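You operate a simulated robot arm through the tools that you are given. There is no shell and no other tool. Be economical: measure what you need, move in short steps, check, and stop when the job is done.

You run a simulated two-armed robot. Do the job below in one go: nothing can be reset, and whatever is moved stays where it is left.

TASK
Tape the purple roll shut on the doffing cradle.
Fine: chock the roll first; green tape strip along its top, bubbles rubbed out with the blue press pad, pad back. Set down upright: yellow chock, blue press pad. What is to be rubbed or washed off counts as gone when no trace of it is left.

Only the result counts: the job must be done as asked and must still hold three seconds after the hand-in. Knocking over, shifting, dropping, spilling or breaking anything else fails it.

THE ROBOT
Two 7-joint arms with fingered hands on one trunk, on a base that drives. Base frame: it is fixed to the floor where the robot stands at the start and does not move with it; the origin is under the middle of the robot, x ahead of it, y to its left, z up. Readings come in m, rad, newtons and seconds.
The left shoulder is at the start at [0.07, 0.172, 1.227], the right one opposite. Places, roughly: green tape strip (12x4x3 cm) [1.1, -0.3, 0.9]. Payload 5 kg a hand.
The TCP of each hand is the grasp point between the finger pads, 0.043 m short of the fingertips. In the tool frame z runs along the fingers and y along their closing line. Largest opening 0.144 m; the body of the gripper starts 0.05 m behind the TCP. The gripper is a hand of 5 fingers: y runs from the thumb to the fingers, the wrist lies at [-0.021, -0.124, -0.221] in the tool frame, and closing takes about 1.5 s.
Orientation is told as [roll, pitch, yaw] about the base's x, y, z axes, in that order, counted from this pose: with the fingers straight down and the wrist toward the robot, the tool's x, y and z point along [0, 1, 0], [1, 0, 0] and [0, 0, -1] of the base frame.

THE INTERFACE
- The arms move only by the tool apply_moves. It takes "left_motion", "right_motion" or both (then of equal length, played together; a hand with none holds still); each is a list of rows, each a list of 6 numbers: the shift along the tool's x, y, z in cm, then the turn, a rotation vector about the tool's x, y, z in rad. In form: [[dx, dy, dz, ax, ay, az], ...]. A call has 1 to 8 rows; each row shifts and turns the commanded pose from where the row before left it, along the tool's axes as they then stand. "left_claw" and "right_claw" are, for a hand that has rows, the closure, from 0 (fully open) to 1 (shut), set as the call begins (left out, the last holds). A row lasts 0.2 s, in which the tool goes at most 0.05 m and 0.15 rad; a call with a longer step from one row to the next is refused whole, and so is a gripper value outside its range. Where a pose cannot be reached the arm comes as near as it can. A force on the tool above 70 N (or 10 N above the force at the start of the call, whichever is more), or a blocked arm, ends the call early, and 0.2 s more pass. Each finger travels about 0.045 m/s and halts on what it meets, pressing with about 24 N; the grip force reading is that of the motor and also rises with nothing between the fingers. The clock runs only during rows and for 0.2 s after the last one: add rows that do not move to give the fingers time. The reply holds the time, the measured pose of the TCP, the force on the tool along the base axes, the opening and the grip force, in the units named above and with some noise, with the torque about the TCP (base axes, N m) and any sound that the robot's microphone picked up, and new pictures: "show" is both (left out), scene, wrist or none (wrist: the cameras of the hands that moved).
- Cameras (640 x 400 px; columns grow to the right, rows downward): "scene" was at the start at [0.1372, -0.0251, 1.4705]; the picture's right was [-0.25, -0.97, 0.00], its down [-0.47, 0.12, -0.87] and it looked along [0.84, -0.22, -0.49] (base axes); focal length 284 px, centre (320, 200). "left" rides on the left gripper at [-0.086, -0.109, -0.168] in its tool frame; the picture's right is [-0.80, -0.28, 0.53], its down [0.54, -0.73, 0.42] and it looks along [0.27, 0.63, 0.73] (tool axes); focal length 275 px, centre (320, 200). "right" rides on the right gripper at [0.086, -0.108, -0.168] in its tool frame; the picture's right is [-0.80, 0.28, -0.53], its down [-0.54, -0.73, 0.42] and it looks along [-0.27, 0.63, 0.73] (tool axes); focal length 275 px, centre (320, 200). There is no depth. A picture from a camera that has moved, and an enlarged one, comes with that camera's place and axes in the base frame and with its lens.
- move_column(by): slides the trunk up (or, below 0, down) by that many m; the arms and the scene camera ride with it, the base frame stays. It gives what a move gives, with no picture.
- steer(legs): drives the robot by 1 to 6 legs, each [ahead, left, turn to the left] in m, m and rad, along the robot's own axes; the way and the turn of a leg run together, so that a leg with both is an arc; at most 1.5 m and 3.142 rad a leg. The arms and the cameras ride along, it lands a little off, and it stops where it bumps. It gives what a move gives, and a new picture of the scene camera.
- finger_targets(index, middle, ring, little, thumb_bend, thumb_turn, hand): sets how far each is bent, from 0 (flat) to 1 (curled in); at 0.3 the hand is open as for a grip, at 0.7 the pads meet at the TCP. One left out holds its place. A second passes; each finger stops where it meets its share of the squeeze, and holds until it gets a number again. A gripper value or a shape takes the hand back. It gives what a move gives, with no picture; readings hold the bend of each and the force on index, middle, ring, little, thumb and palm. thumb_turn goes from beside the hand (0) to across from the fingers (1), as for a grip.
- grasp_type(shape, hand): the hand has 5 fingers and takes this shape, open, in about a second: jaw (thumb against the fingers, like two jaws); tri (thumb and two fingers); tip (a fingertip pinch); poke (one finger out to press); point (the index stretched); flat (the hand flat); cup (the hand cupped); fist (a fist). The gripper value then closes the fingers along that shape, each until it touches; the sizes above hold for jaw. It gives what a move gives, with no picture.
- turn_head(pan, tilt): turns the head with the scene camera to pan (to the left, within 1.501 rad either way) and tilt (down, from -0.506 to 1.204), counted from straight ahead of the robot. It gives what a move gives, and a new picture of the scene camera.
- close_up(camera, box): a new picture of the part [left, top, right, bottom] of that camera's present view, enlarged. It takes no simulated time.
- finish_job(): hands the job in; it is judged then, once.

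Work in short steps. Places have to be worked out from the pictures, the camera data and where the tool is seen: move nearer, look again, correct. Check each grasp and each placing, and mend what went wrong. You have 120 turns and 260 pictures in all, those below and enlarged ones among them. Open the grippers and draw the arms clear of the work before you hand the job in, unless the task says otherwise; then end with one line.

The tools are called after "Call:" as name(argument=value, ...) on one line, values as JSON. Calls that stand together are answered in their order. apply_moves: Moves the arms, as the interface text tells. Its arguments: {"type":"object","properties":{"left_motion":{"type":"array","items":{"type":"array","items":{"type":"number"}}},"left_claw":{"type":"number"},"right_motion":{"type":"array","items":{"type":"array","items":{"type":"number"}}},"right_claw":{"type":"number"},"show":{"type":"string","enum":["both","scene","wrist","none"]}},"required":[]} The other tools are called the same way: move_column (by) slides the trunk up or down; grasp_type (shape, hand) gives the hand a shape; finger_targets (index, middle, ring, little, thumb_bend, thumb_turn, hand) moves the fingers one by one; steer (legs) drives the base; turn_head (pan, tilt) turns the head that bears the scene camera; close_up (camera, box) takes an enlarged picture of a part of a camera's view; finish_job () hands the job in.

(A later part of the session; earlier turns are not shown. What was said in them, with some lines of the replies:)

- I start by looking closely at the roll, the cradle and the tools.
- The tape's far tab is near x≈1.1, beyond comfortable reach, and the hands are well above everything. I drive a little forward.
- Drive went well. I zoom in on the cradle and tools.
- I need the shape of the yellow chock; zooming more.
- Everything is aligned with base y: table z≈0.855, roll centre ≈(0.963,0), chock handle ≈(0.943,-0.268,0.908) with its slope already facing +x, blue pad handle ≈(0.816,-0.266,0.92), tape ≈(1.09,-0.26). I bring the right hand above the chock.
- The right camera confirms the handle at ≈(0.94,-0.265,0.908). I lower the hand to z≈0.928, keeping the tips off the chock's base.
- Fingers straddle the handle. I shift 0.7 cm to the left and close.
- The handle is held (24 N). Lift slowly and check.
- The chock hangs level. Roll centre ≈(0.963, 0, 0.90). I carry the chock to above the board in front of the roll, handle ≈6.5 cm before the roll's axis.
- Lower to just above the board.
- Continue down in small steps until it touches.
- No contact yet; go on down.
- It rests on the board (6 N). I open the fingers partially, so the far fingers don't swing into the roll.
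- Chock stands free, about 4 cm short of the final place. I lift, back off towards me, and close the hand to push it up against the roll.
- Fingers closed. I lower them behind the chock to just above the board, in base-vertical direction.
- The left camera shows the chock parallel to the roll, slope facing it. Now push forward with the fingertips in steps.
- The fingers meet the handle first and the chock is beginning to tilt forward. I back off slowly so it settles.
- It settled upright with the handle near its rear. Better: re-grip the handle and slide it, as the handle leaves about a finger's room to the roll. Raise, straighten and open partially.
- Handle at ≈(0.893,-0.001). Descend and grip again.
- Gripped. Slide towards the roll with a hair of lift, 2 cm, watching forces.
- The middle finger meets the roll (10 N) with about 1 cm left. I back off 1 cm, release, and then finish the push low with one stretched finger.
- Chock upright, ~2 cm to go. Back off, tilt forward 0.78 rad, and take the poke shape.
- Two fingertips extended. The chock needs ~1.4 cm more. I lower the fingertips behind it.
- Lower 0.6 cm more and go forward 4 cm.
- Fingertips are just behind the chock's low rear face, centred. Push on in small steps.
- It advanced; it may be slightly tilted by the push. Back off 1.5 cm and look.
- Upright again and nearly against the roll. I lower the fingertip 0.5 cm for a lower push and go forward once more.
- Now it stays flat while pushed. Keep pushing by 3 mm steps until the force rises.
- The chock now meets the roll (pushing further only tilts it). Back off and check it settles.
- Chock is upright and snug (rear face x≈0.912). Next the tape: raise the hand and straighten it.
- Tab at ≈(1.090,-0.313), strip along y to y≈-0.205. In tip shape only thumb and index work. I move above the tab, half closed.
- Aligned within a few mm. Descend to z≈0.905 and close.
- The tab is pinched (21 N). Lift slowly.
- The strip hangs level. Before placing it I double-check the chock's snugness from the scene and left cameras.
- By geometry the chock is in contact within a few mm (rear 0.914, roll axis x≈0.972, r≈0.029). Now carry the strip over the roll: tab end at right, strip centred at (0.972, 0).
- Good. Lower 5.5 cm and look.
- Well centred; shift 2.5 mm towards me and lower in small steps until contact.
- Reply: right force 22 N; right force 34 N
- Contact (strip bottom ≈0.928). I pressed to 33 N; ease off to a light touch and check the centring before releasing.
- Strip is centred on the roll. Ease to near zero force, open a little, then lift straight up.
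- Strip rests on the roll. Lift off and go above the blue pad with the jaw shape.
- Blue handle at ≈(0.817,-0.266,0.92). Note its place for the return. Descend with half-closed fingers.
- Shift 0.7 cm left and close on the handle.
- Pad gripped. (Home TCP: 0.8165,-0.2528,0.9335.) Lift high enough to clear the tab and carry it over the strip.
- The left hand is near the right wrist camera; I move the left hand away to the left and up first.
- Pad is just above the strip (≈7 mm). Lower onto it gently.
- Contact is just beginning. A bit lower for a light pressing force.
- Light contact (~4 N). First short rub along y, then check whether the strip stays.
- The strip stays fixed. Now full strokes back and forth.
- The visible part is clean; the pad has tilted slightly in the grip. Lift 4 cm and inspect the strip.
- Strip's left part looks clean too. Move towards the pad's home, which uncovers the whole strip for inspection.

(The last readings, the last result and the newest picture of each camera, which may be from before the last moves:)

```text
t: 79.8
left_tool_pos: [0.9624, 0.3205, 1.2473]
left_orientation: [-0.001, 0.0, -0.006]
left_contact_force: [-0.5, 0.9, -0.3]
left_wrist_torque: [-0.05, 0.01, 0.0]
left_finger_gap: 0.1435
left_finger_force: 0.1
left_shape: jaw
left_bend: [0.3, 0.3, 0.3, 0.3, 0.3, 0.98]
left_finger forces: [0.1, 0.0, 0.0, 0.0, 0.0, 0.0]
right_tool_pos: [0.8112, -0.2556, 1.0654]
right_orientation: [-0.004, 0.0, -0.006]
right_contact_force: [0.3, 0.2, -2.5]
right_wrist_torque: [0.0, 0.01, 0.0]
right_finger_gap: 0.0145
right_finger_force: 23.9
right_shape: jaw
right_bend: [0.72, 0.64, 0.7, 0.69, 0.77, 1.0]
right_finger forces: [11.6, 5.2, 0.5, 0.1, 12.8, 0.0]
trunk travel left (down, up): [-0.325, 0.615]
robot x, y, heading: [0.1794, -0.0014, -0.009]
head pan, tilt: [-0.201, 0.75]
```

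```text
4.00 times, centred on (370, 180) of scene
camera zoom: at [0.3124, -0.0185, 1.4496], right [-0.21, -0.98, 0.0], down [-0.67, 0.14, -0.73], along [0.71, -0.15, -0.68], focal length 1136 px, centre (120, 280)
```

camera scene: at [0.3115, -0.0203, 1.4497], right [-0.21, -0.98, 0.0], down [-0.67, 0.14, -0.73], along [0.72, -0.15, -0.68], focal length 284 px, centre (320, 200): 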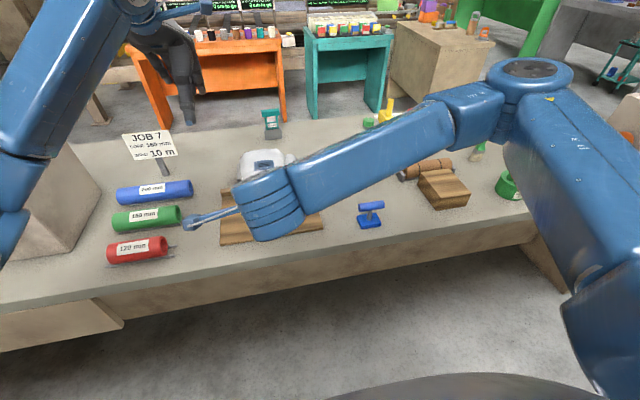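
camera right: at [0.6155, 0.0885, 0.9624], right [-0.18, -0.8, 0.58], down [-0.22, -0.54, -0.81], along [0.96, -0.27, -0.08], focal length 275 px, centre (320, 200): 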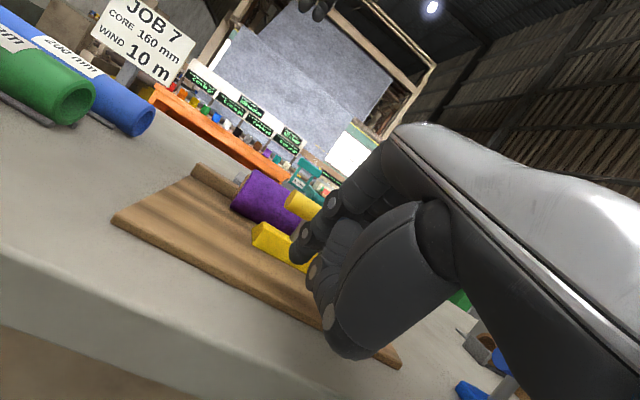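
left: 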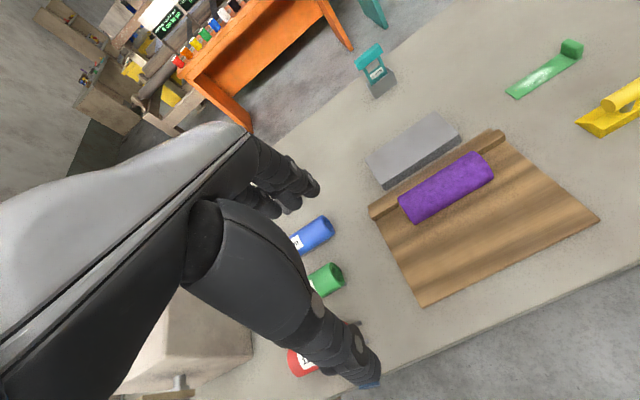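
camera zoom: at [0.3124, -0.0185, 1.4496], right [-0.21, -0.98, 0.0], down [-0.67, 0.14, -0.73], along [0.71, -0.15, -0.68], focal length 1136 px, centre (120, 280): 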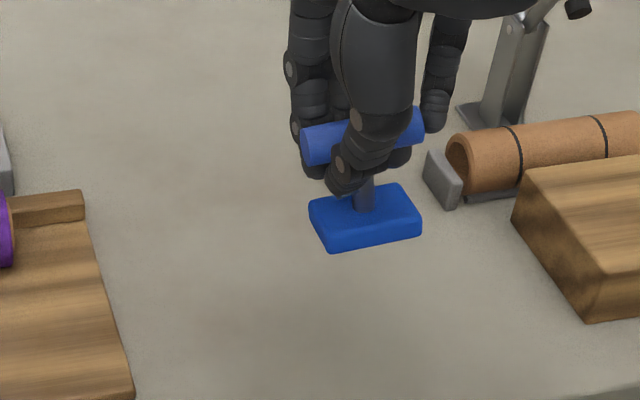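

No bubbles left. Now return the pad: correct its ~0.08 rad tilt and lower over its original spot.

Call:
apply_moves(right_motion=[[0.3, 0.5, 0, 0, 0.08, 0], [0, 0, 4, 0, 0, 0], [0, 0, 4, 0, 0, 0], [0, 0, 3, 0, 0, 0], [0, 0, 0, 0, 0, 0]], show="none")

Call:
close_up(camera="scene", box=[330, 150, 420, 240])

Call:
close_up(camera="right", box=[160, 150, 400, 400])

```text
t: 81.0
left_tool_pos: [0.962, 0.3196, 1.2488]
left_orientation: [0.001, 0.001, -0.005]
left_contact_force: [-0.6, 0.3, 0.2]
left_wrist_torque: [0.01, -0.02, 0.02]
left_finger_gap: 0.1437
left_finger_force: 0.0
left_shape: jaw
left_bend: [0.3, 0.3, 0.3, 0.3, 0.3, 0.98]
left_finger forces: [0.1, 0.0, 0.0, 0.0, 0.0, 0.1]
right_tool_pos: [0.8196, -0.2451, 0.9555]
right_orientation: [0.08, 0.0, -0.007]
right_contact_force: [-0.2, 0.6, -1.9]
right_wrist_torque: [0.03, -0.03, 0.02]
right_finger_gap: 0.0144
right_finger_force: 24.4
right_shape: jaw
right_bend: [0.72, 0.64, 0.7, 0.69, 0.77, 1.0]
right_finger forces: [11.7, 5.0, 0.6, 0.1, 12.7, 0.1]
trunk travel left (down, up): [-0.325, 0.615]
robot x, y, heading: [0.1797, -0.0016, -0.006]
head pan, tilt: [-0.201, 0.75]
```

```text
4.44 times, centred on (375, 195) of scene
camera zoom: at [0.3114, -0.02, 1.4497], right [-0.21, -0.98, 0.0], down [-0.67, 0.14, -0.73], along [0.72, -0.15, -0.68], focal length 1262 px, centre (76, 222)
```

zoom: 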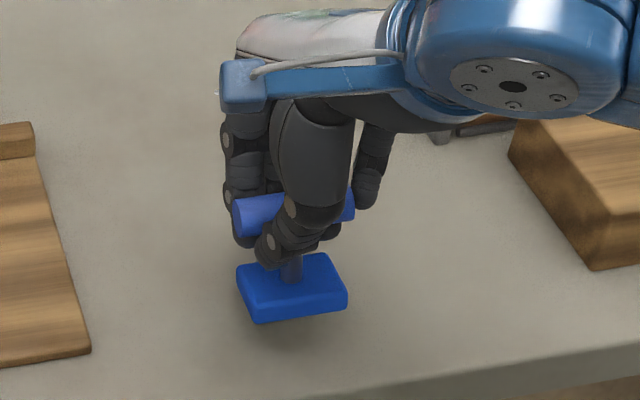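

```text
1.60 times, centred on (280, 275) of right
camera zoom: at [0.7118, -0.1719, 1.1289], right [0.28, -0.84, 0.47], down [-0.73, -0.5, -0.47], along [0.63, -0.21, -0.75], focal length 440 px, centre (384, 80)
```

zoom: 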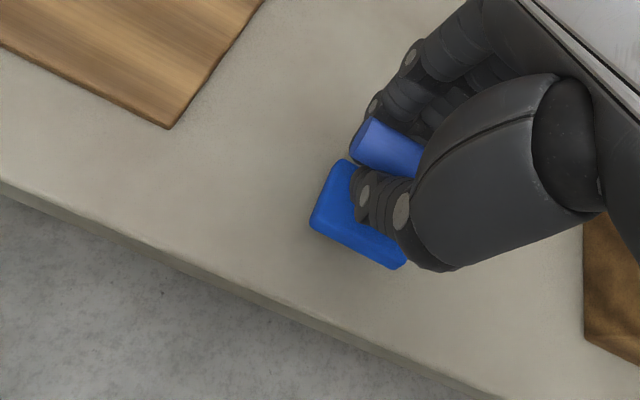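

Triangulation from both cameras says the pad is level and its front edge at x≈0.80, y≈-0.2645 (original 0.797, -0.268). Small correction and lower until contact.

Call:
apply_moves(right_motion=[[-0.5, -0.3, 1.2, 0, 0, 0], [0, 0, 0, 0, 0, 0], [0, 0, 0.4, 0, 0, 0], [0, 0, 0, 0, 0, 0]], show="none")

Call:
apply_moves(right_motion=[[0, 0, 0.3, 0, 0, 0], [0, 0, 0, 0, 0, 0]], show="none")

Call:
close_up(camera="scene", box=[330, 150, 420, 240])

```text
t: 82.0
left_tool_pos: [0.9624, 0.3188, 1.2486]
left_orientation: [0.0, 0.0, -0.007]
left_contact_force: [-0.5, -0.3, 0.0]
left_wrist_torque: [0.01, -0.02, 0.03]
left_finger_gap: 0.1436
left_finger_force: 0.1
left_shape: jaw
left_bend: [0.3, 0.3, 0.3, 0.3, 0.3, 0.98]
left_finger forces: [0.0, 0.0, 0.1, 0.0, 0.0, 0.0]
right_tool_pos: [0.8169, -0.248, 0.9377]
right_orientation: [0.08, 0.0, -0.007]
right_contact_force: [-0.4, -0.8, -1.3]
right_wrist_torque: [0.01, -0.01, 0.03]
right_finger_gap: 0.0145
right_finger_force: 23.7
right_shape: jaw
right_bend: [0.72, 0.64, 0.7, 0.69, 0.77, 1.0]
right_finger forces: [11.6, 5.0, 0.4, 0.0, 12.7, 0.0]
trunk travel left (down, up): [-0.325, 0.615]
robot x, y, heading: [0.1833, -0.0007, -0.005]
head pan, tilt: [-0.201, 0.75]
```

```text
t: 82.6
left_tool_pos: [0.963, 0.3188, 1.2482]
left_orientation: [0.001, -0.001, -0.007]
left_contact_force: [0.5, 0.2, -1.1]
left_wrist_torque: [0.02, 0.02, -0.04]
left_finger_gap: 0.1436
left_finger_force: 0.0
left_shape: jaw
left_bend: [0.3, 0.3, 0.3, 0.3, 0.3, 0.98]
left_finger forces: [0.0, 0.0, 0.0, 0.0, 0.1, 0.0]
right_tool_pos: [0.8154, -0.2478, 0.9355]
right_orientation: [0.081, 0.001, -0.008]
right_contact_force: [0.3, -0.1, -2.3]
right_wrist_torque: [-0.01, -0.01, -0.03]
right_finger_gap: 0.0147
right_finger_force: 23.6
right_shape: jaw
right_bend: [0.72, 0.64, 0.7, 0.69, 0.77, 1.0]
right_finger forces: [11.7, 5.0, 0.5, 0.0, 12.7, 0.0]
trunk travel left (down, up): [-0.325, 0.615]
robot x, y, heading: [0.1805, -0.0034, -0.006]
head pan, tilt: [-0.201, 0.75]
```

```text
4.44 times, centred on (375, 195) of scene
camera zoom: at [0.3114, -0.0202, 1.4497], right [-0.21, -0.98, 0.0], down [-0.67, 0.14, -0.73], along [0.72, -0.15, -0.68], focal length 1262 px, centre (76, 222)
```

zoom: 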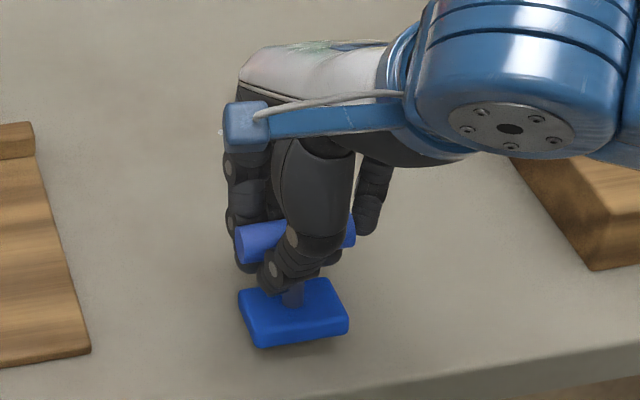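

Nearly down. Two more small steps.

Call:
apply_moves(right_motion=[[0, 0, 0.25, 0, 0, 0], [0, 0, 0, 0, 0, 0]], show="none")

Call:
apply_moves(right_motion=[[0, 0, 0.25, 0, 0, 0], [0, 0, 0, 0, 0, 0]], show="none")

Call:
close_up(camera="scene", box=[330, 150, 420, 240])

```text
t: 83.2
left_tool_pos: [0.9613, 0.3187, 1.2479]
left_orientation: [-0.002, -0.001, -0.007]
left_contact_force: [-0.1, 0.8, 0.2]
left_wrist_torque: [0.01, 0.01, -0.03]
left_finger_gap: 0.1438
left_finger_force: 0.1
left_shape: jaw
left_bend: [0.3, 0.3, 0.3, 0.3, 0.3, 0.98]
left_finger forces: [0.1, 0.1, 0.0, 0.0, 0.1, 0.0]
right_tool_pos: [0.8161, -0.2468, 0.9345]
right_orientation: [0.08, -0.001, -0.006]
right_contact_force: [0.2, 0.2, -1.0]
right_wrist_torque: [0.02, 0.03, -0.01]
right_finger_gap: 0.0144
right_finger_force: 24.0
right_shape: jaw
right_bend: [0.72, 0.64, 0.7, 0.69, 0.77, 1.0]
right_finger forces: [11.6, 5.1, 0.4, 0.1, 12.7, 0.0]
trunk travel left (down, up): [-0.325, 0.615]
robot x, y, heading: [0.182, 0.0007, -0.006]
head pan, tilt: [-0.201, 0.75]
```

```text
t: 83.8
left_tool_pos: [0.9624, 0.3192, 1.2492]
left_orientation: [-0.001, 0.0, -0.007]
left_contact_force: [-0.4, -0.1, 0.0]
left_wrist_torque: [0.01, 0.03, 0.0]
left_finger_gap: 0.1438
left_finger_force: 0.0
left_shape: jaw
left_bend: [0.3, 0.3, 0.3, 0.3, 0.3, 0.98]
left_finger forces: [0.0, 0.0, 0.1, 0.0, 0.0, 0.1]
right_tool_pos: [0.8153, -0.2472, 0.9307]
right_orientation: [0.081, 0.0, -0.007]
right_contact_force: [-0.1, 0.5, -1.3]
right_wrist_torque: [0.03, 0.01, 0.0]
right_finger_gap: 0.0145
right_finger_force: 24.3
right_shape: jaw
right_bend: [0.72, 0.64, 0.7, 0.69, 0.77, 1.0]
right_finger forces: [11.5, 5.0, 0.4, 0.0, 12.7, 0.1]
trunk travel left (down, up): [-0.325, 0.615]
robot x, y, heading: [0.1804, 0.001, -0.004]
head pan, tilt: [-0.201, 0.75]
```

```text
4.44 times, centred on (375, 195) of scene
camera zoom: at [0.3115, -0.0203, 1.4497], right [-0.21, -0.98, 0.0], down [-0.67, 0.14, -0.73], along [0.72, -0.15, -0.68], focal length 1262 px, centre (76, 222)
```

zoom: 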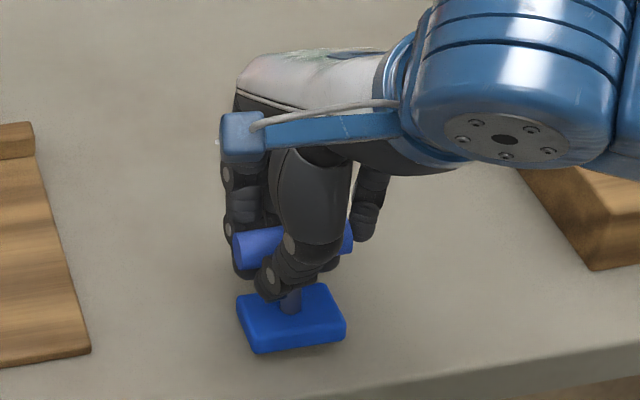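

Still no contact (pad slid a bit up in the grip while rubbing). Continue.

Call:
apply_moves(right_motion=[[-0.1, 0, 0.2, 0, 0, 0], [0, 0, 0, 0, 0, 0]], show="none")

Call:
apply_moves(right_motion=[[0, 0, 0.2, 0, 0, 0], [0, 0, 0, 0, 0, 0]], show="none")

Call:
apply_moves(right_motion=[[0, 0, 0.2, 0, 0, 0], [0, 0, 0, 0, 0, 0]], show="none")

Call:
close_up(camera="scene", box=[330, 150, 420, 240])

```text
t: 84.4
left_tool_pos: [0.961, 0.3184, 1.2487]
left_orientation: [-0.001, -0.001, -0.006]
left_contact_force: [0.8, -0.7, 0.2]
left_wrist_torque: [0.01, 0.04, 0.01]
left_finger_gap: 0.1436
left_finger_force: 0.1
left_shape: jaw
left_bend: [0.3, 0.3, 0.3, 0.3, 0.3, 0.98]
left_finger forces: [0.1, 0.0, 0.0, 0.0, 0.0, 0.1]
right_tool_pos: [0.8149, -0.2481, 0.9286]
right_orientation: [0.079, 0.0, -0.006]
right_contact_force: [0.0, -0.7, -0.1]
right_wrist_torque: [0.0, -0.04, -0.01]
right_finger_gap: 0.0147
right_finger_force: 24.0
right_shape: jaw
right_bend: [0.72, 0.64, 0.7, 0.69, 0.77, 1.0]
right_finger forces: [10.8, 5.2, 0.6, 0.0, 12.6, 0.0]
trunk travel left (down, up): [-0.325, 0.615]
robot x, y, heading: [0.1782, 0.0016, -0.006]
head pan, tilt: [-0.201, 0.75]
```

```text
t: 85.0
left_tool_pos: [0.9613, 0.3187, 1.2494]
left_orientation: [0.001, 0.0, -0.006]
left_contact_force: [-0.4, -0.1, 0.0]
left_wrist_torque: [0.01, -0.02, 0.0]
left_finger_gap: 0.1435
left_finger_force: 0.2
left_shape: jaw
left_bend: [0.3, 0.3, 0.3, 0.3, 0.3, 0.98]
left_finger forces: [0.0, 0.0, 0.0, 0.1, 0.0, 0.0]
right_tool_pos: [0.8159, -0.247, 0.9287]
right_orientation: [0.08, -0.001, -0.008]
right_contact_force: [0.0, -2.5, 7.2]
right_wrist_torque: [0.04, -0.1, -0.01]
right_finger_gap: 0.0149
right_finger_force: 24.1
right_shape: jaw
right_bend: [0.72, 0.65, 0.7, 0.69, 0.77, 1.0]
right_finger forces: [8.5, 5.0, 0.0, 0.0, 12.5, 0.0]
trunk travel left (down, up): [-0.325, 0.615]
robot x, y, heading: [0.1798, -0.005, -0.013]
head pan, tilt: [-0.201, 0.75]
```

```text
t: 85.6
left_tool_pos: [0.9609, 0.319, 1.2485]
left_orientation: [0.0, -0.002, -0.007]
left_contact_force: [-0.4, -0.7, 0.7]
left_wrist_torque: [0.0, 0.0, 0.0]
left_finger_gap: 0.1435
left_finger_force: 0.0
left_shape: jaw
left_bend: [0.3, 0.3, 0.3, 0.3, 0.3, 0.98]
left_finger forces: [0.0, 0.0, 0.0, 0.0, 0.1, 0.1]
right_tool_pos: [0.8149, -0.2463, 0.9247]
right_orientation: [0.081, -0.002, -0.008]
right_contact_force: [-0.9, -3.2, 9.9]
right_wrist_torque: [-0.08, -0.15, -0.03]
right_finger_gap: 0.015
right_finger_force: 24.0
right_shape: jaw
right_bend: [0.72, 0.65, 0.7, 0.69, 0.77, 1.0]
right_finger forces: [7.7, 5.2, 0.0, 0.0, 12.6, 0.1]
trunk travel left (down, up): [-0.325, 0.615]
robot x, y, heading: [0.1811, -0.0046, -0.004]
head pan, tilt: [-0.201, 0.75]
```

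```text
4.44 times, centred on (375, 195) of scene
camera zoom: at [0.3104, -0.0203, 1.4498], right [-0.21, -0.98, 0.0], down [-0.67, 0.14, -0.73], along [0.72, -0.15, -0.68], focal length 1262 px, centre (76, 222)
```

zoom: 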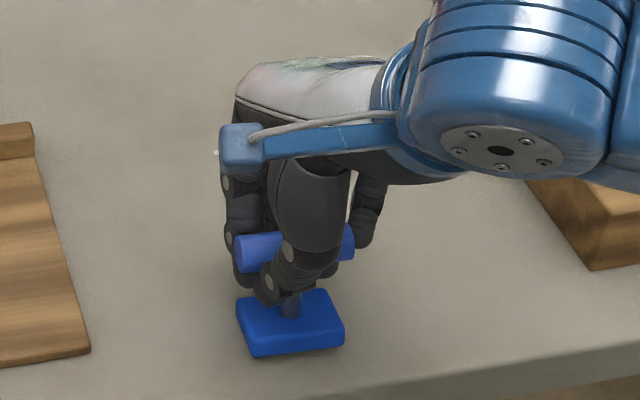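

It stands on the table. Release by opening, then lift.

Call:
apply_moves(right_motion=[[0, 0, -0.2, 0, 0, 0], [0, 0, 0, 0, 0, 0], [0, 0, 0, 0, 0, 0], [0, 0, 0, 0, 0, 0], [0, 0, 0, 0, 0, 0], [0, 0, 0, 0, 0, 0]], right_claw=0.45, show="none")

Call:
close_up(camera="scene", box=[330, 150, 420, 240])

Call:
close_up(camera="right", box=[160, 150, 400, 400])

```text
t: 87.0
left_tool_pos: [0.961, 0.3186, 1.2487]
left_orientation: [-0.001, -0.001, -0.007]
left_contact_force: [0.0, 0.4, 0.1]
left_wrist_torque: [-0.02, -0.04, -0.03]
left_finger_gap: 0.1438
left_finger_force: 0.1
left_shape: jaw
left_bend: [0.3, 0.3, 0.3, 0.3, 0.3, 0.98]
left_finger forces: [0.0, 0.0, 0.0, 0.1, 0.0, 0.0]
right_tool_pos: [0.8156, -0.2477, 0.9266]
right_orientation: [0.08, 0.0, -0.005]
right_contact_force: [-0.5, 0.0, -0.3]
right_wrist_torque: [0.04, -0.01, -0.03]
right_finger_gap: 0.0791
right_finger_force: 0.0
right_shape: jaw
right_bend: [0.74, 0.43, 0.4, 0.41, 0.68, 1.0]
right_finger forces: [0.1, 0.1, 0.1, 0.0, 0.0, 0.0]
trunk travel left (down, up): [-0.325, 0.615]
robot x, y, heading: [0.1823, 0.0005, -0.008]
head pan, tilt: [-0.201, 0.75]
```

```text
4.44 times, centred on (375, 195) of scene
camera zoom: at [0.3115, -0.0203, 1.4497], right [-0.21, -0.98, 0.0], down [-0.67, 0.14, -0.73], along [0.72, -0.15, -0.68], focal length 1262 px, centre (76, 222)
```

zoom: 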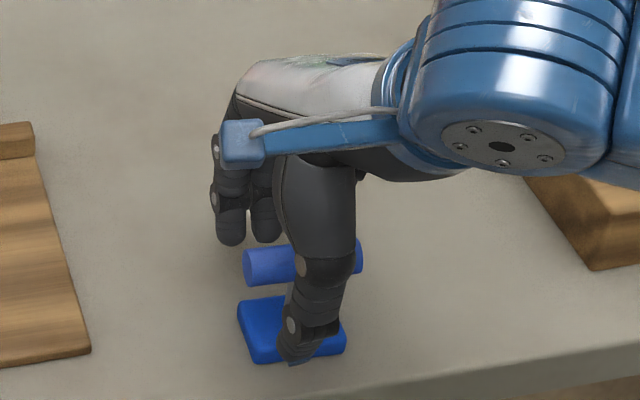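

```text
1.60 times, centred on (280, 275) of right
camera zoom: at [0.7084, -0.1734, 1.1008], right [0.28, -0.84, 0.47], down [-0.73, -0.5, -0.46], along [0.62, -0.21, -0.75], focal length 440 px, centre (384, 80)
```

zoom: 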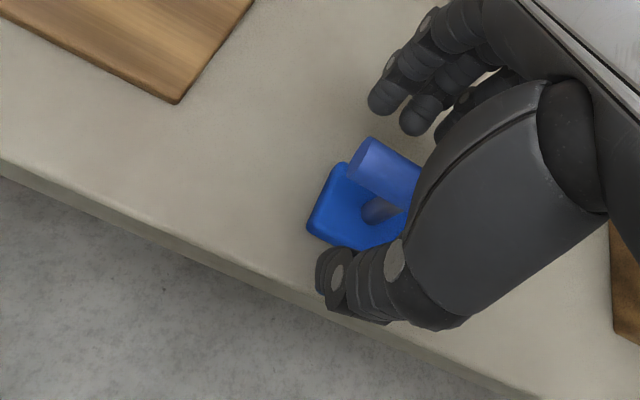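

Pad stands upright. Lift straight up, restore the roll tilt and move aside for a full view.

Call:
apply_moves(right_motion=[[0, 0, -2, 0, 0, 0], [0, 0, -4, 0, 0, 0], [0, 0, -4, 0, 0, 0], [0, 0, -4, 0, -0.08, 0], [-3, 0, -3, 0, 0, 0], [-4, 0, 0, 0, 0, 0], [-4, 0, 0, 0, 0, 0], [-4, 0, 0, 0, 0, 0]], right_claw=0.3, show="scene")

Call:
close_up(camera="scene", box=[330, 165, 400, 235])

Call:
close_up(camera="scene", box=[220, 130, 330, 240])

Call:
close_up(camera="left", box=[480, 100, 640, 260])

```text
t: 88.8
left_tool_pos: [0.9604, 0.3177, 1.2497]
left_orientation: [0.003, -0.002, -0.007]
left_contact_force: [-0.6, -1.1, 1.2]
left_wrist_torque: [0.08, -0.04, -0.04]
left_finger_gap: 0.1439
left_finger_force: 0.1
left_shape: jaw
left_bend: [0.3, 0.3, 0.3, 0.3, 0.3, 0.98]
left_finger forces: [0.0, 0.0, 0.0, 0.0, 0.0, 0.1]
right_tool_pos: [0.8143, -0.4079, 1.0996]
right_orientation: [0.001, 0.0, -0.004]
right_contact_force: [0.1, -1.3, -0.9]
right_wrist_torque: [0.01, -0.04, 0.0]
right_finger_gap: 0.1005
right_finger_force: 0.0
right_shape: jaw
right_bend: [0.27, 0.37, 0.35, 0.35, 0.6, 0.99]
right_finger forces: [0.0, 0.1, 0.1, 0.0, 0.0, 0.1]
trunk travel left (down, up): [-0.325, 0.615]
robot x, y, heading: [0.1839, 0.0013, -0.007]
head pan, tilt: [-0.201, 0.75]
camera scene: at [0.3101, -0.022, 1.4498], right [-0.21, -0.98, 0.0], down [-0.67, 0.14, -0.73], along [0.72, -0.15, -0.68], focal length 284 px, centre (320, 200)
```

scene: 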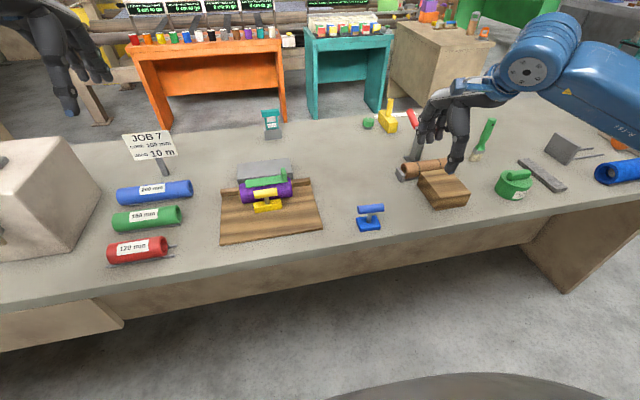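

```text
5.71 times, centred on (365, 200) of scene
camera zoom: at [0.3101, -0.022, 1.4498], right [-0.21, -0.98, 0.0], down [-0.67, 0.14, -0.73], along [0.72, -0.15, -0.68], focal length 1622 px, centre (63, 200)
```

zoom: 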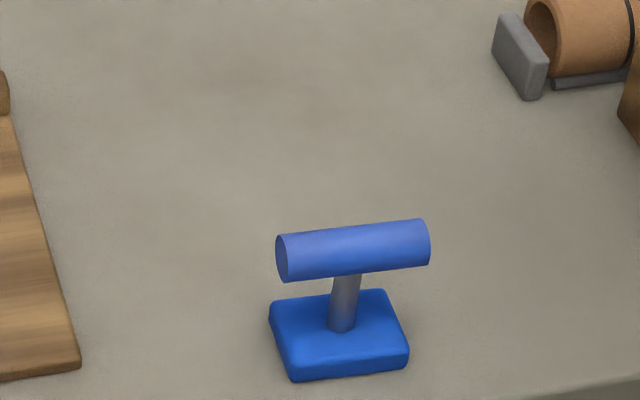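

```text
3.64 times, centred on (275, 185) of scene
camera zoom: at [0.3101, -0.022, 1.4498], right [-0.21, -0.98, 0.0], down [-0.67, 0.14, -0.73], along [0.72, -0.15, -0.68], focal length 1032 px, centre (484, 254)
```

zoom: 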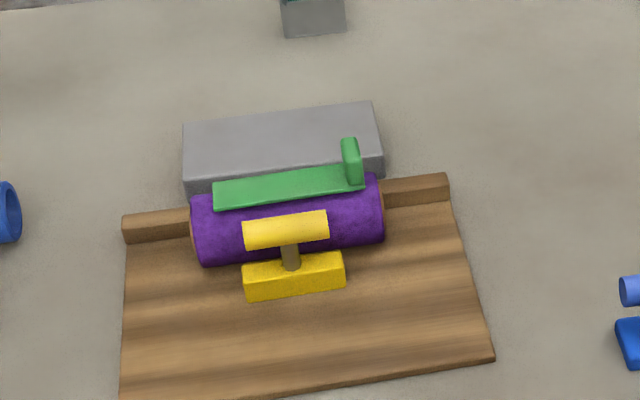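

```text
2.50 times, centred on (560, 180) of left
camera zoom: at [0.8505, 0.2319, 1.4162], right [-0.29, -0.79, -0.54], down [-0.72, 0.55, -0.42], along [0.63, 0.26, -0.73], focal length 688 px, centre (-280, 250)
```

zoom: 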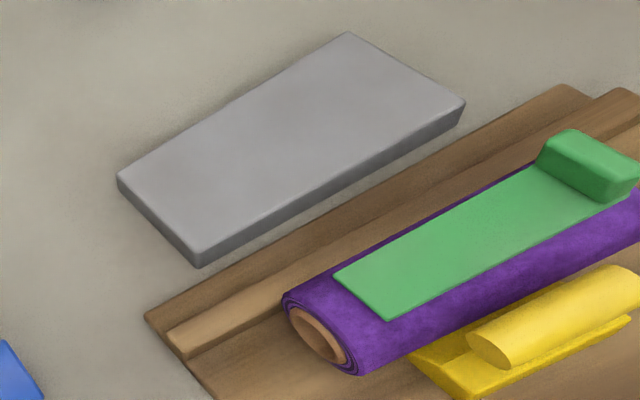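

Everything is in place: roll chocked, strip smooth along the top, pad standing within about a centimetre of where it was, nothing else disturbed. I open the hand fully, raise it clear and make a final check.

Call:
apply_moves(right_motion=[[0, 0, -4, 0, 0, 0], [0, 0, -4, 0, 0, 0], [0, 0, -2, 0, 0, 0], [0, 0, 0, 0, 0, 0], [0, 0, 0, 0, 0, 0]], right_claw=0.0, show="scene")

Call:
close_up(camera="scene", box=[225, 160, 315, 220])

```text
t: 90.0
left_tool_pos: [0.9616, 0.3189, 1.2499]
left_orientation: [0.001, 0.0, -0.008]
left_contact_force: [1.0, -1.2, -0.1]
left_wrist_torque: [0.03, 0.0, 0.01]
left_finger_gap: 0.1437
left_finger_force: 0.1
left_shape: jaw
left_bend: [0.3, 0.3, 0.3, 0.3, 0.3, 0.98]
left_finger forces: [0.1, 0.1, 0.0, 0.0, 0.0, 0.0]
right_tool_pos: [0.817, -0.4063, 1.197]
right_orientation: [0.0, 0.0, -0.007]
right_contact_force: [-0.3, -0.2, -0.2]
right_wrist_torque: [0.02, 0.03, 0.01]
right_finger_gap: 0.1437
right_finger_force: 0.1
right_shape: jaw
right_bend: [0.3, 0.3, 0.3, 0.3, 0.3, 0.98]
right_finger forces: [0.0, 0.1, 0.1, 0.0, 0.1, 0.0]
trunk travel left (down, up): [-0.325, 0.615]
robot x, y, heading: [0.177, -0.0031, -0.009]
head pan, tilt: [-0.201, 0.75]
camera scene: at [0.3114, -0.0203, 1.4497], right [-0.21, -0.98, 0.0], down [-0.67, 0.14, -0.73], along [0.72, -0.15, -0.68], focal length 284 px, centre (320, 200)
```

scene: 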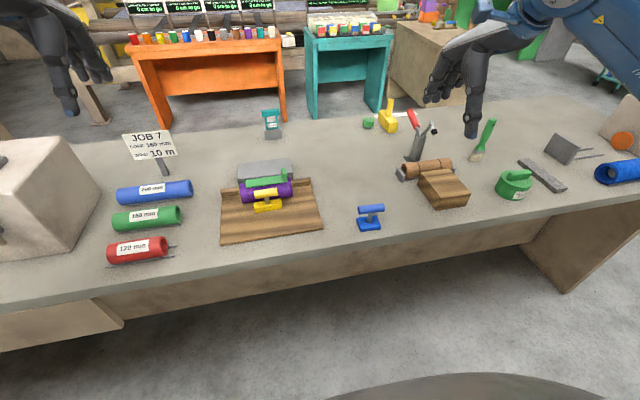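

```text
6.67 times, centred on (270, 190) of scene
camera zoom: at [0.3114, -0.0203, 1.4497], right [-0.21, -0.98, 0.0], down [-0.67, 0.14, -0.73], along [0.72, -0.15, -0.68], focal length 1893 px, centre (653, 267)
```

zoom: 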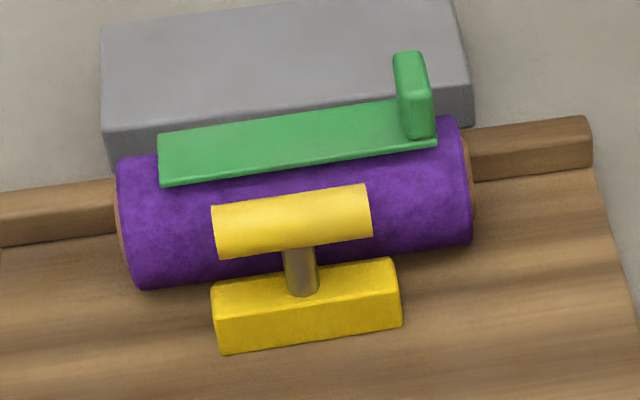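

All stable and hands are clear. Handing in.

Call:
finish_job()

```text
The job is handed in.
```

The purple roll is chocked and taped shut, with the green strip along its top and no bubbles left in it. The blue pad is back upright, about 1 cm nearer the robot than where it started. I judged the chock to be touching the roll from the camera geometry and how it met resistance when pushed; I had no direct side view of the contact. Nothing else was disturbed, and the job is handed in.
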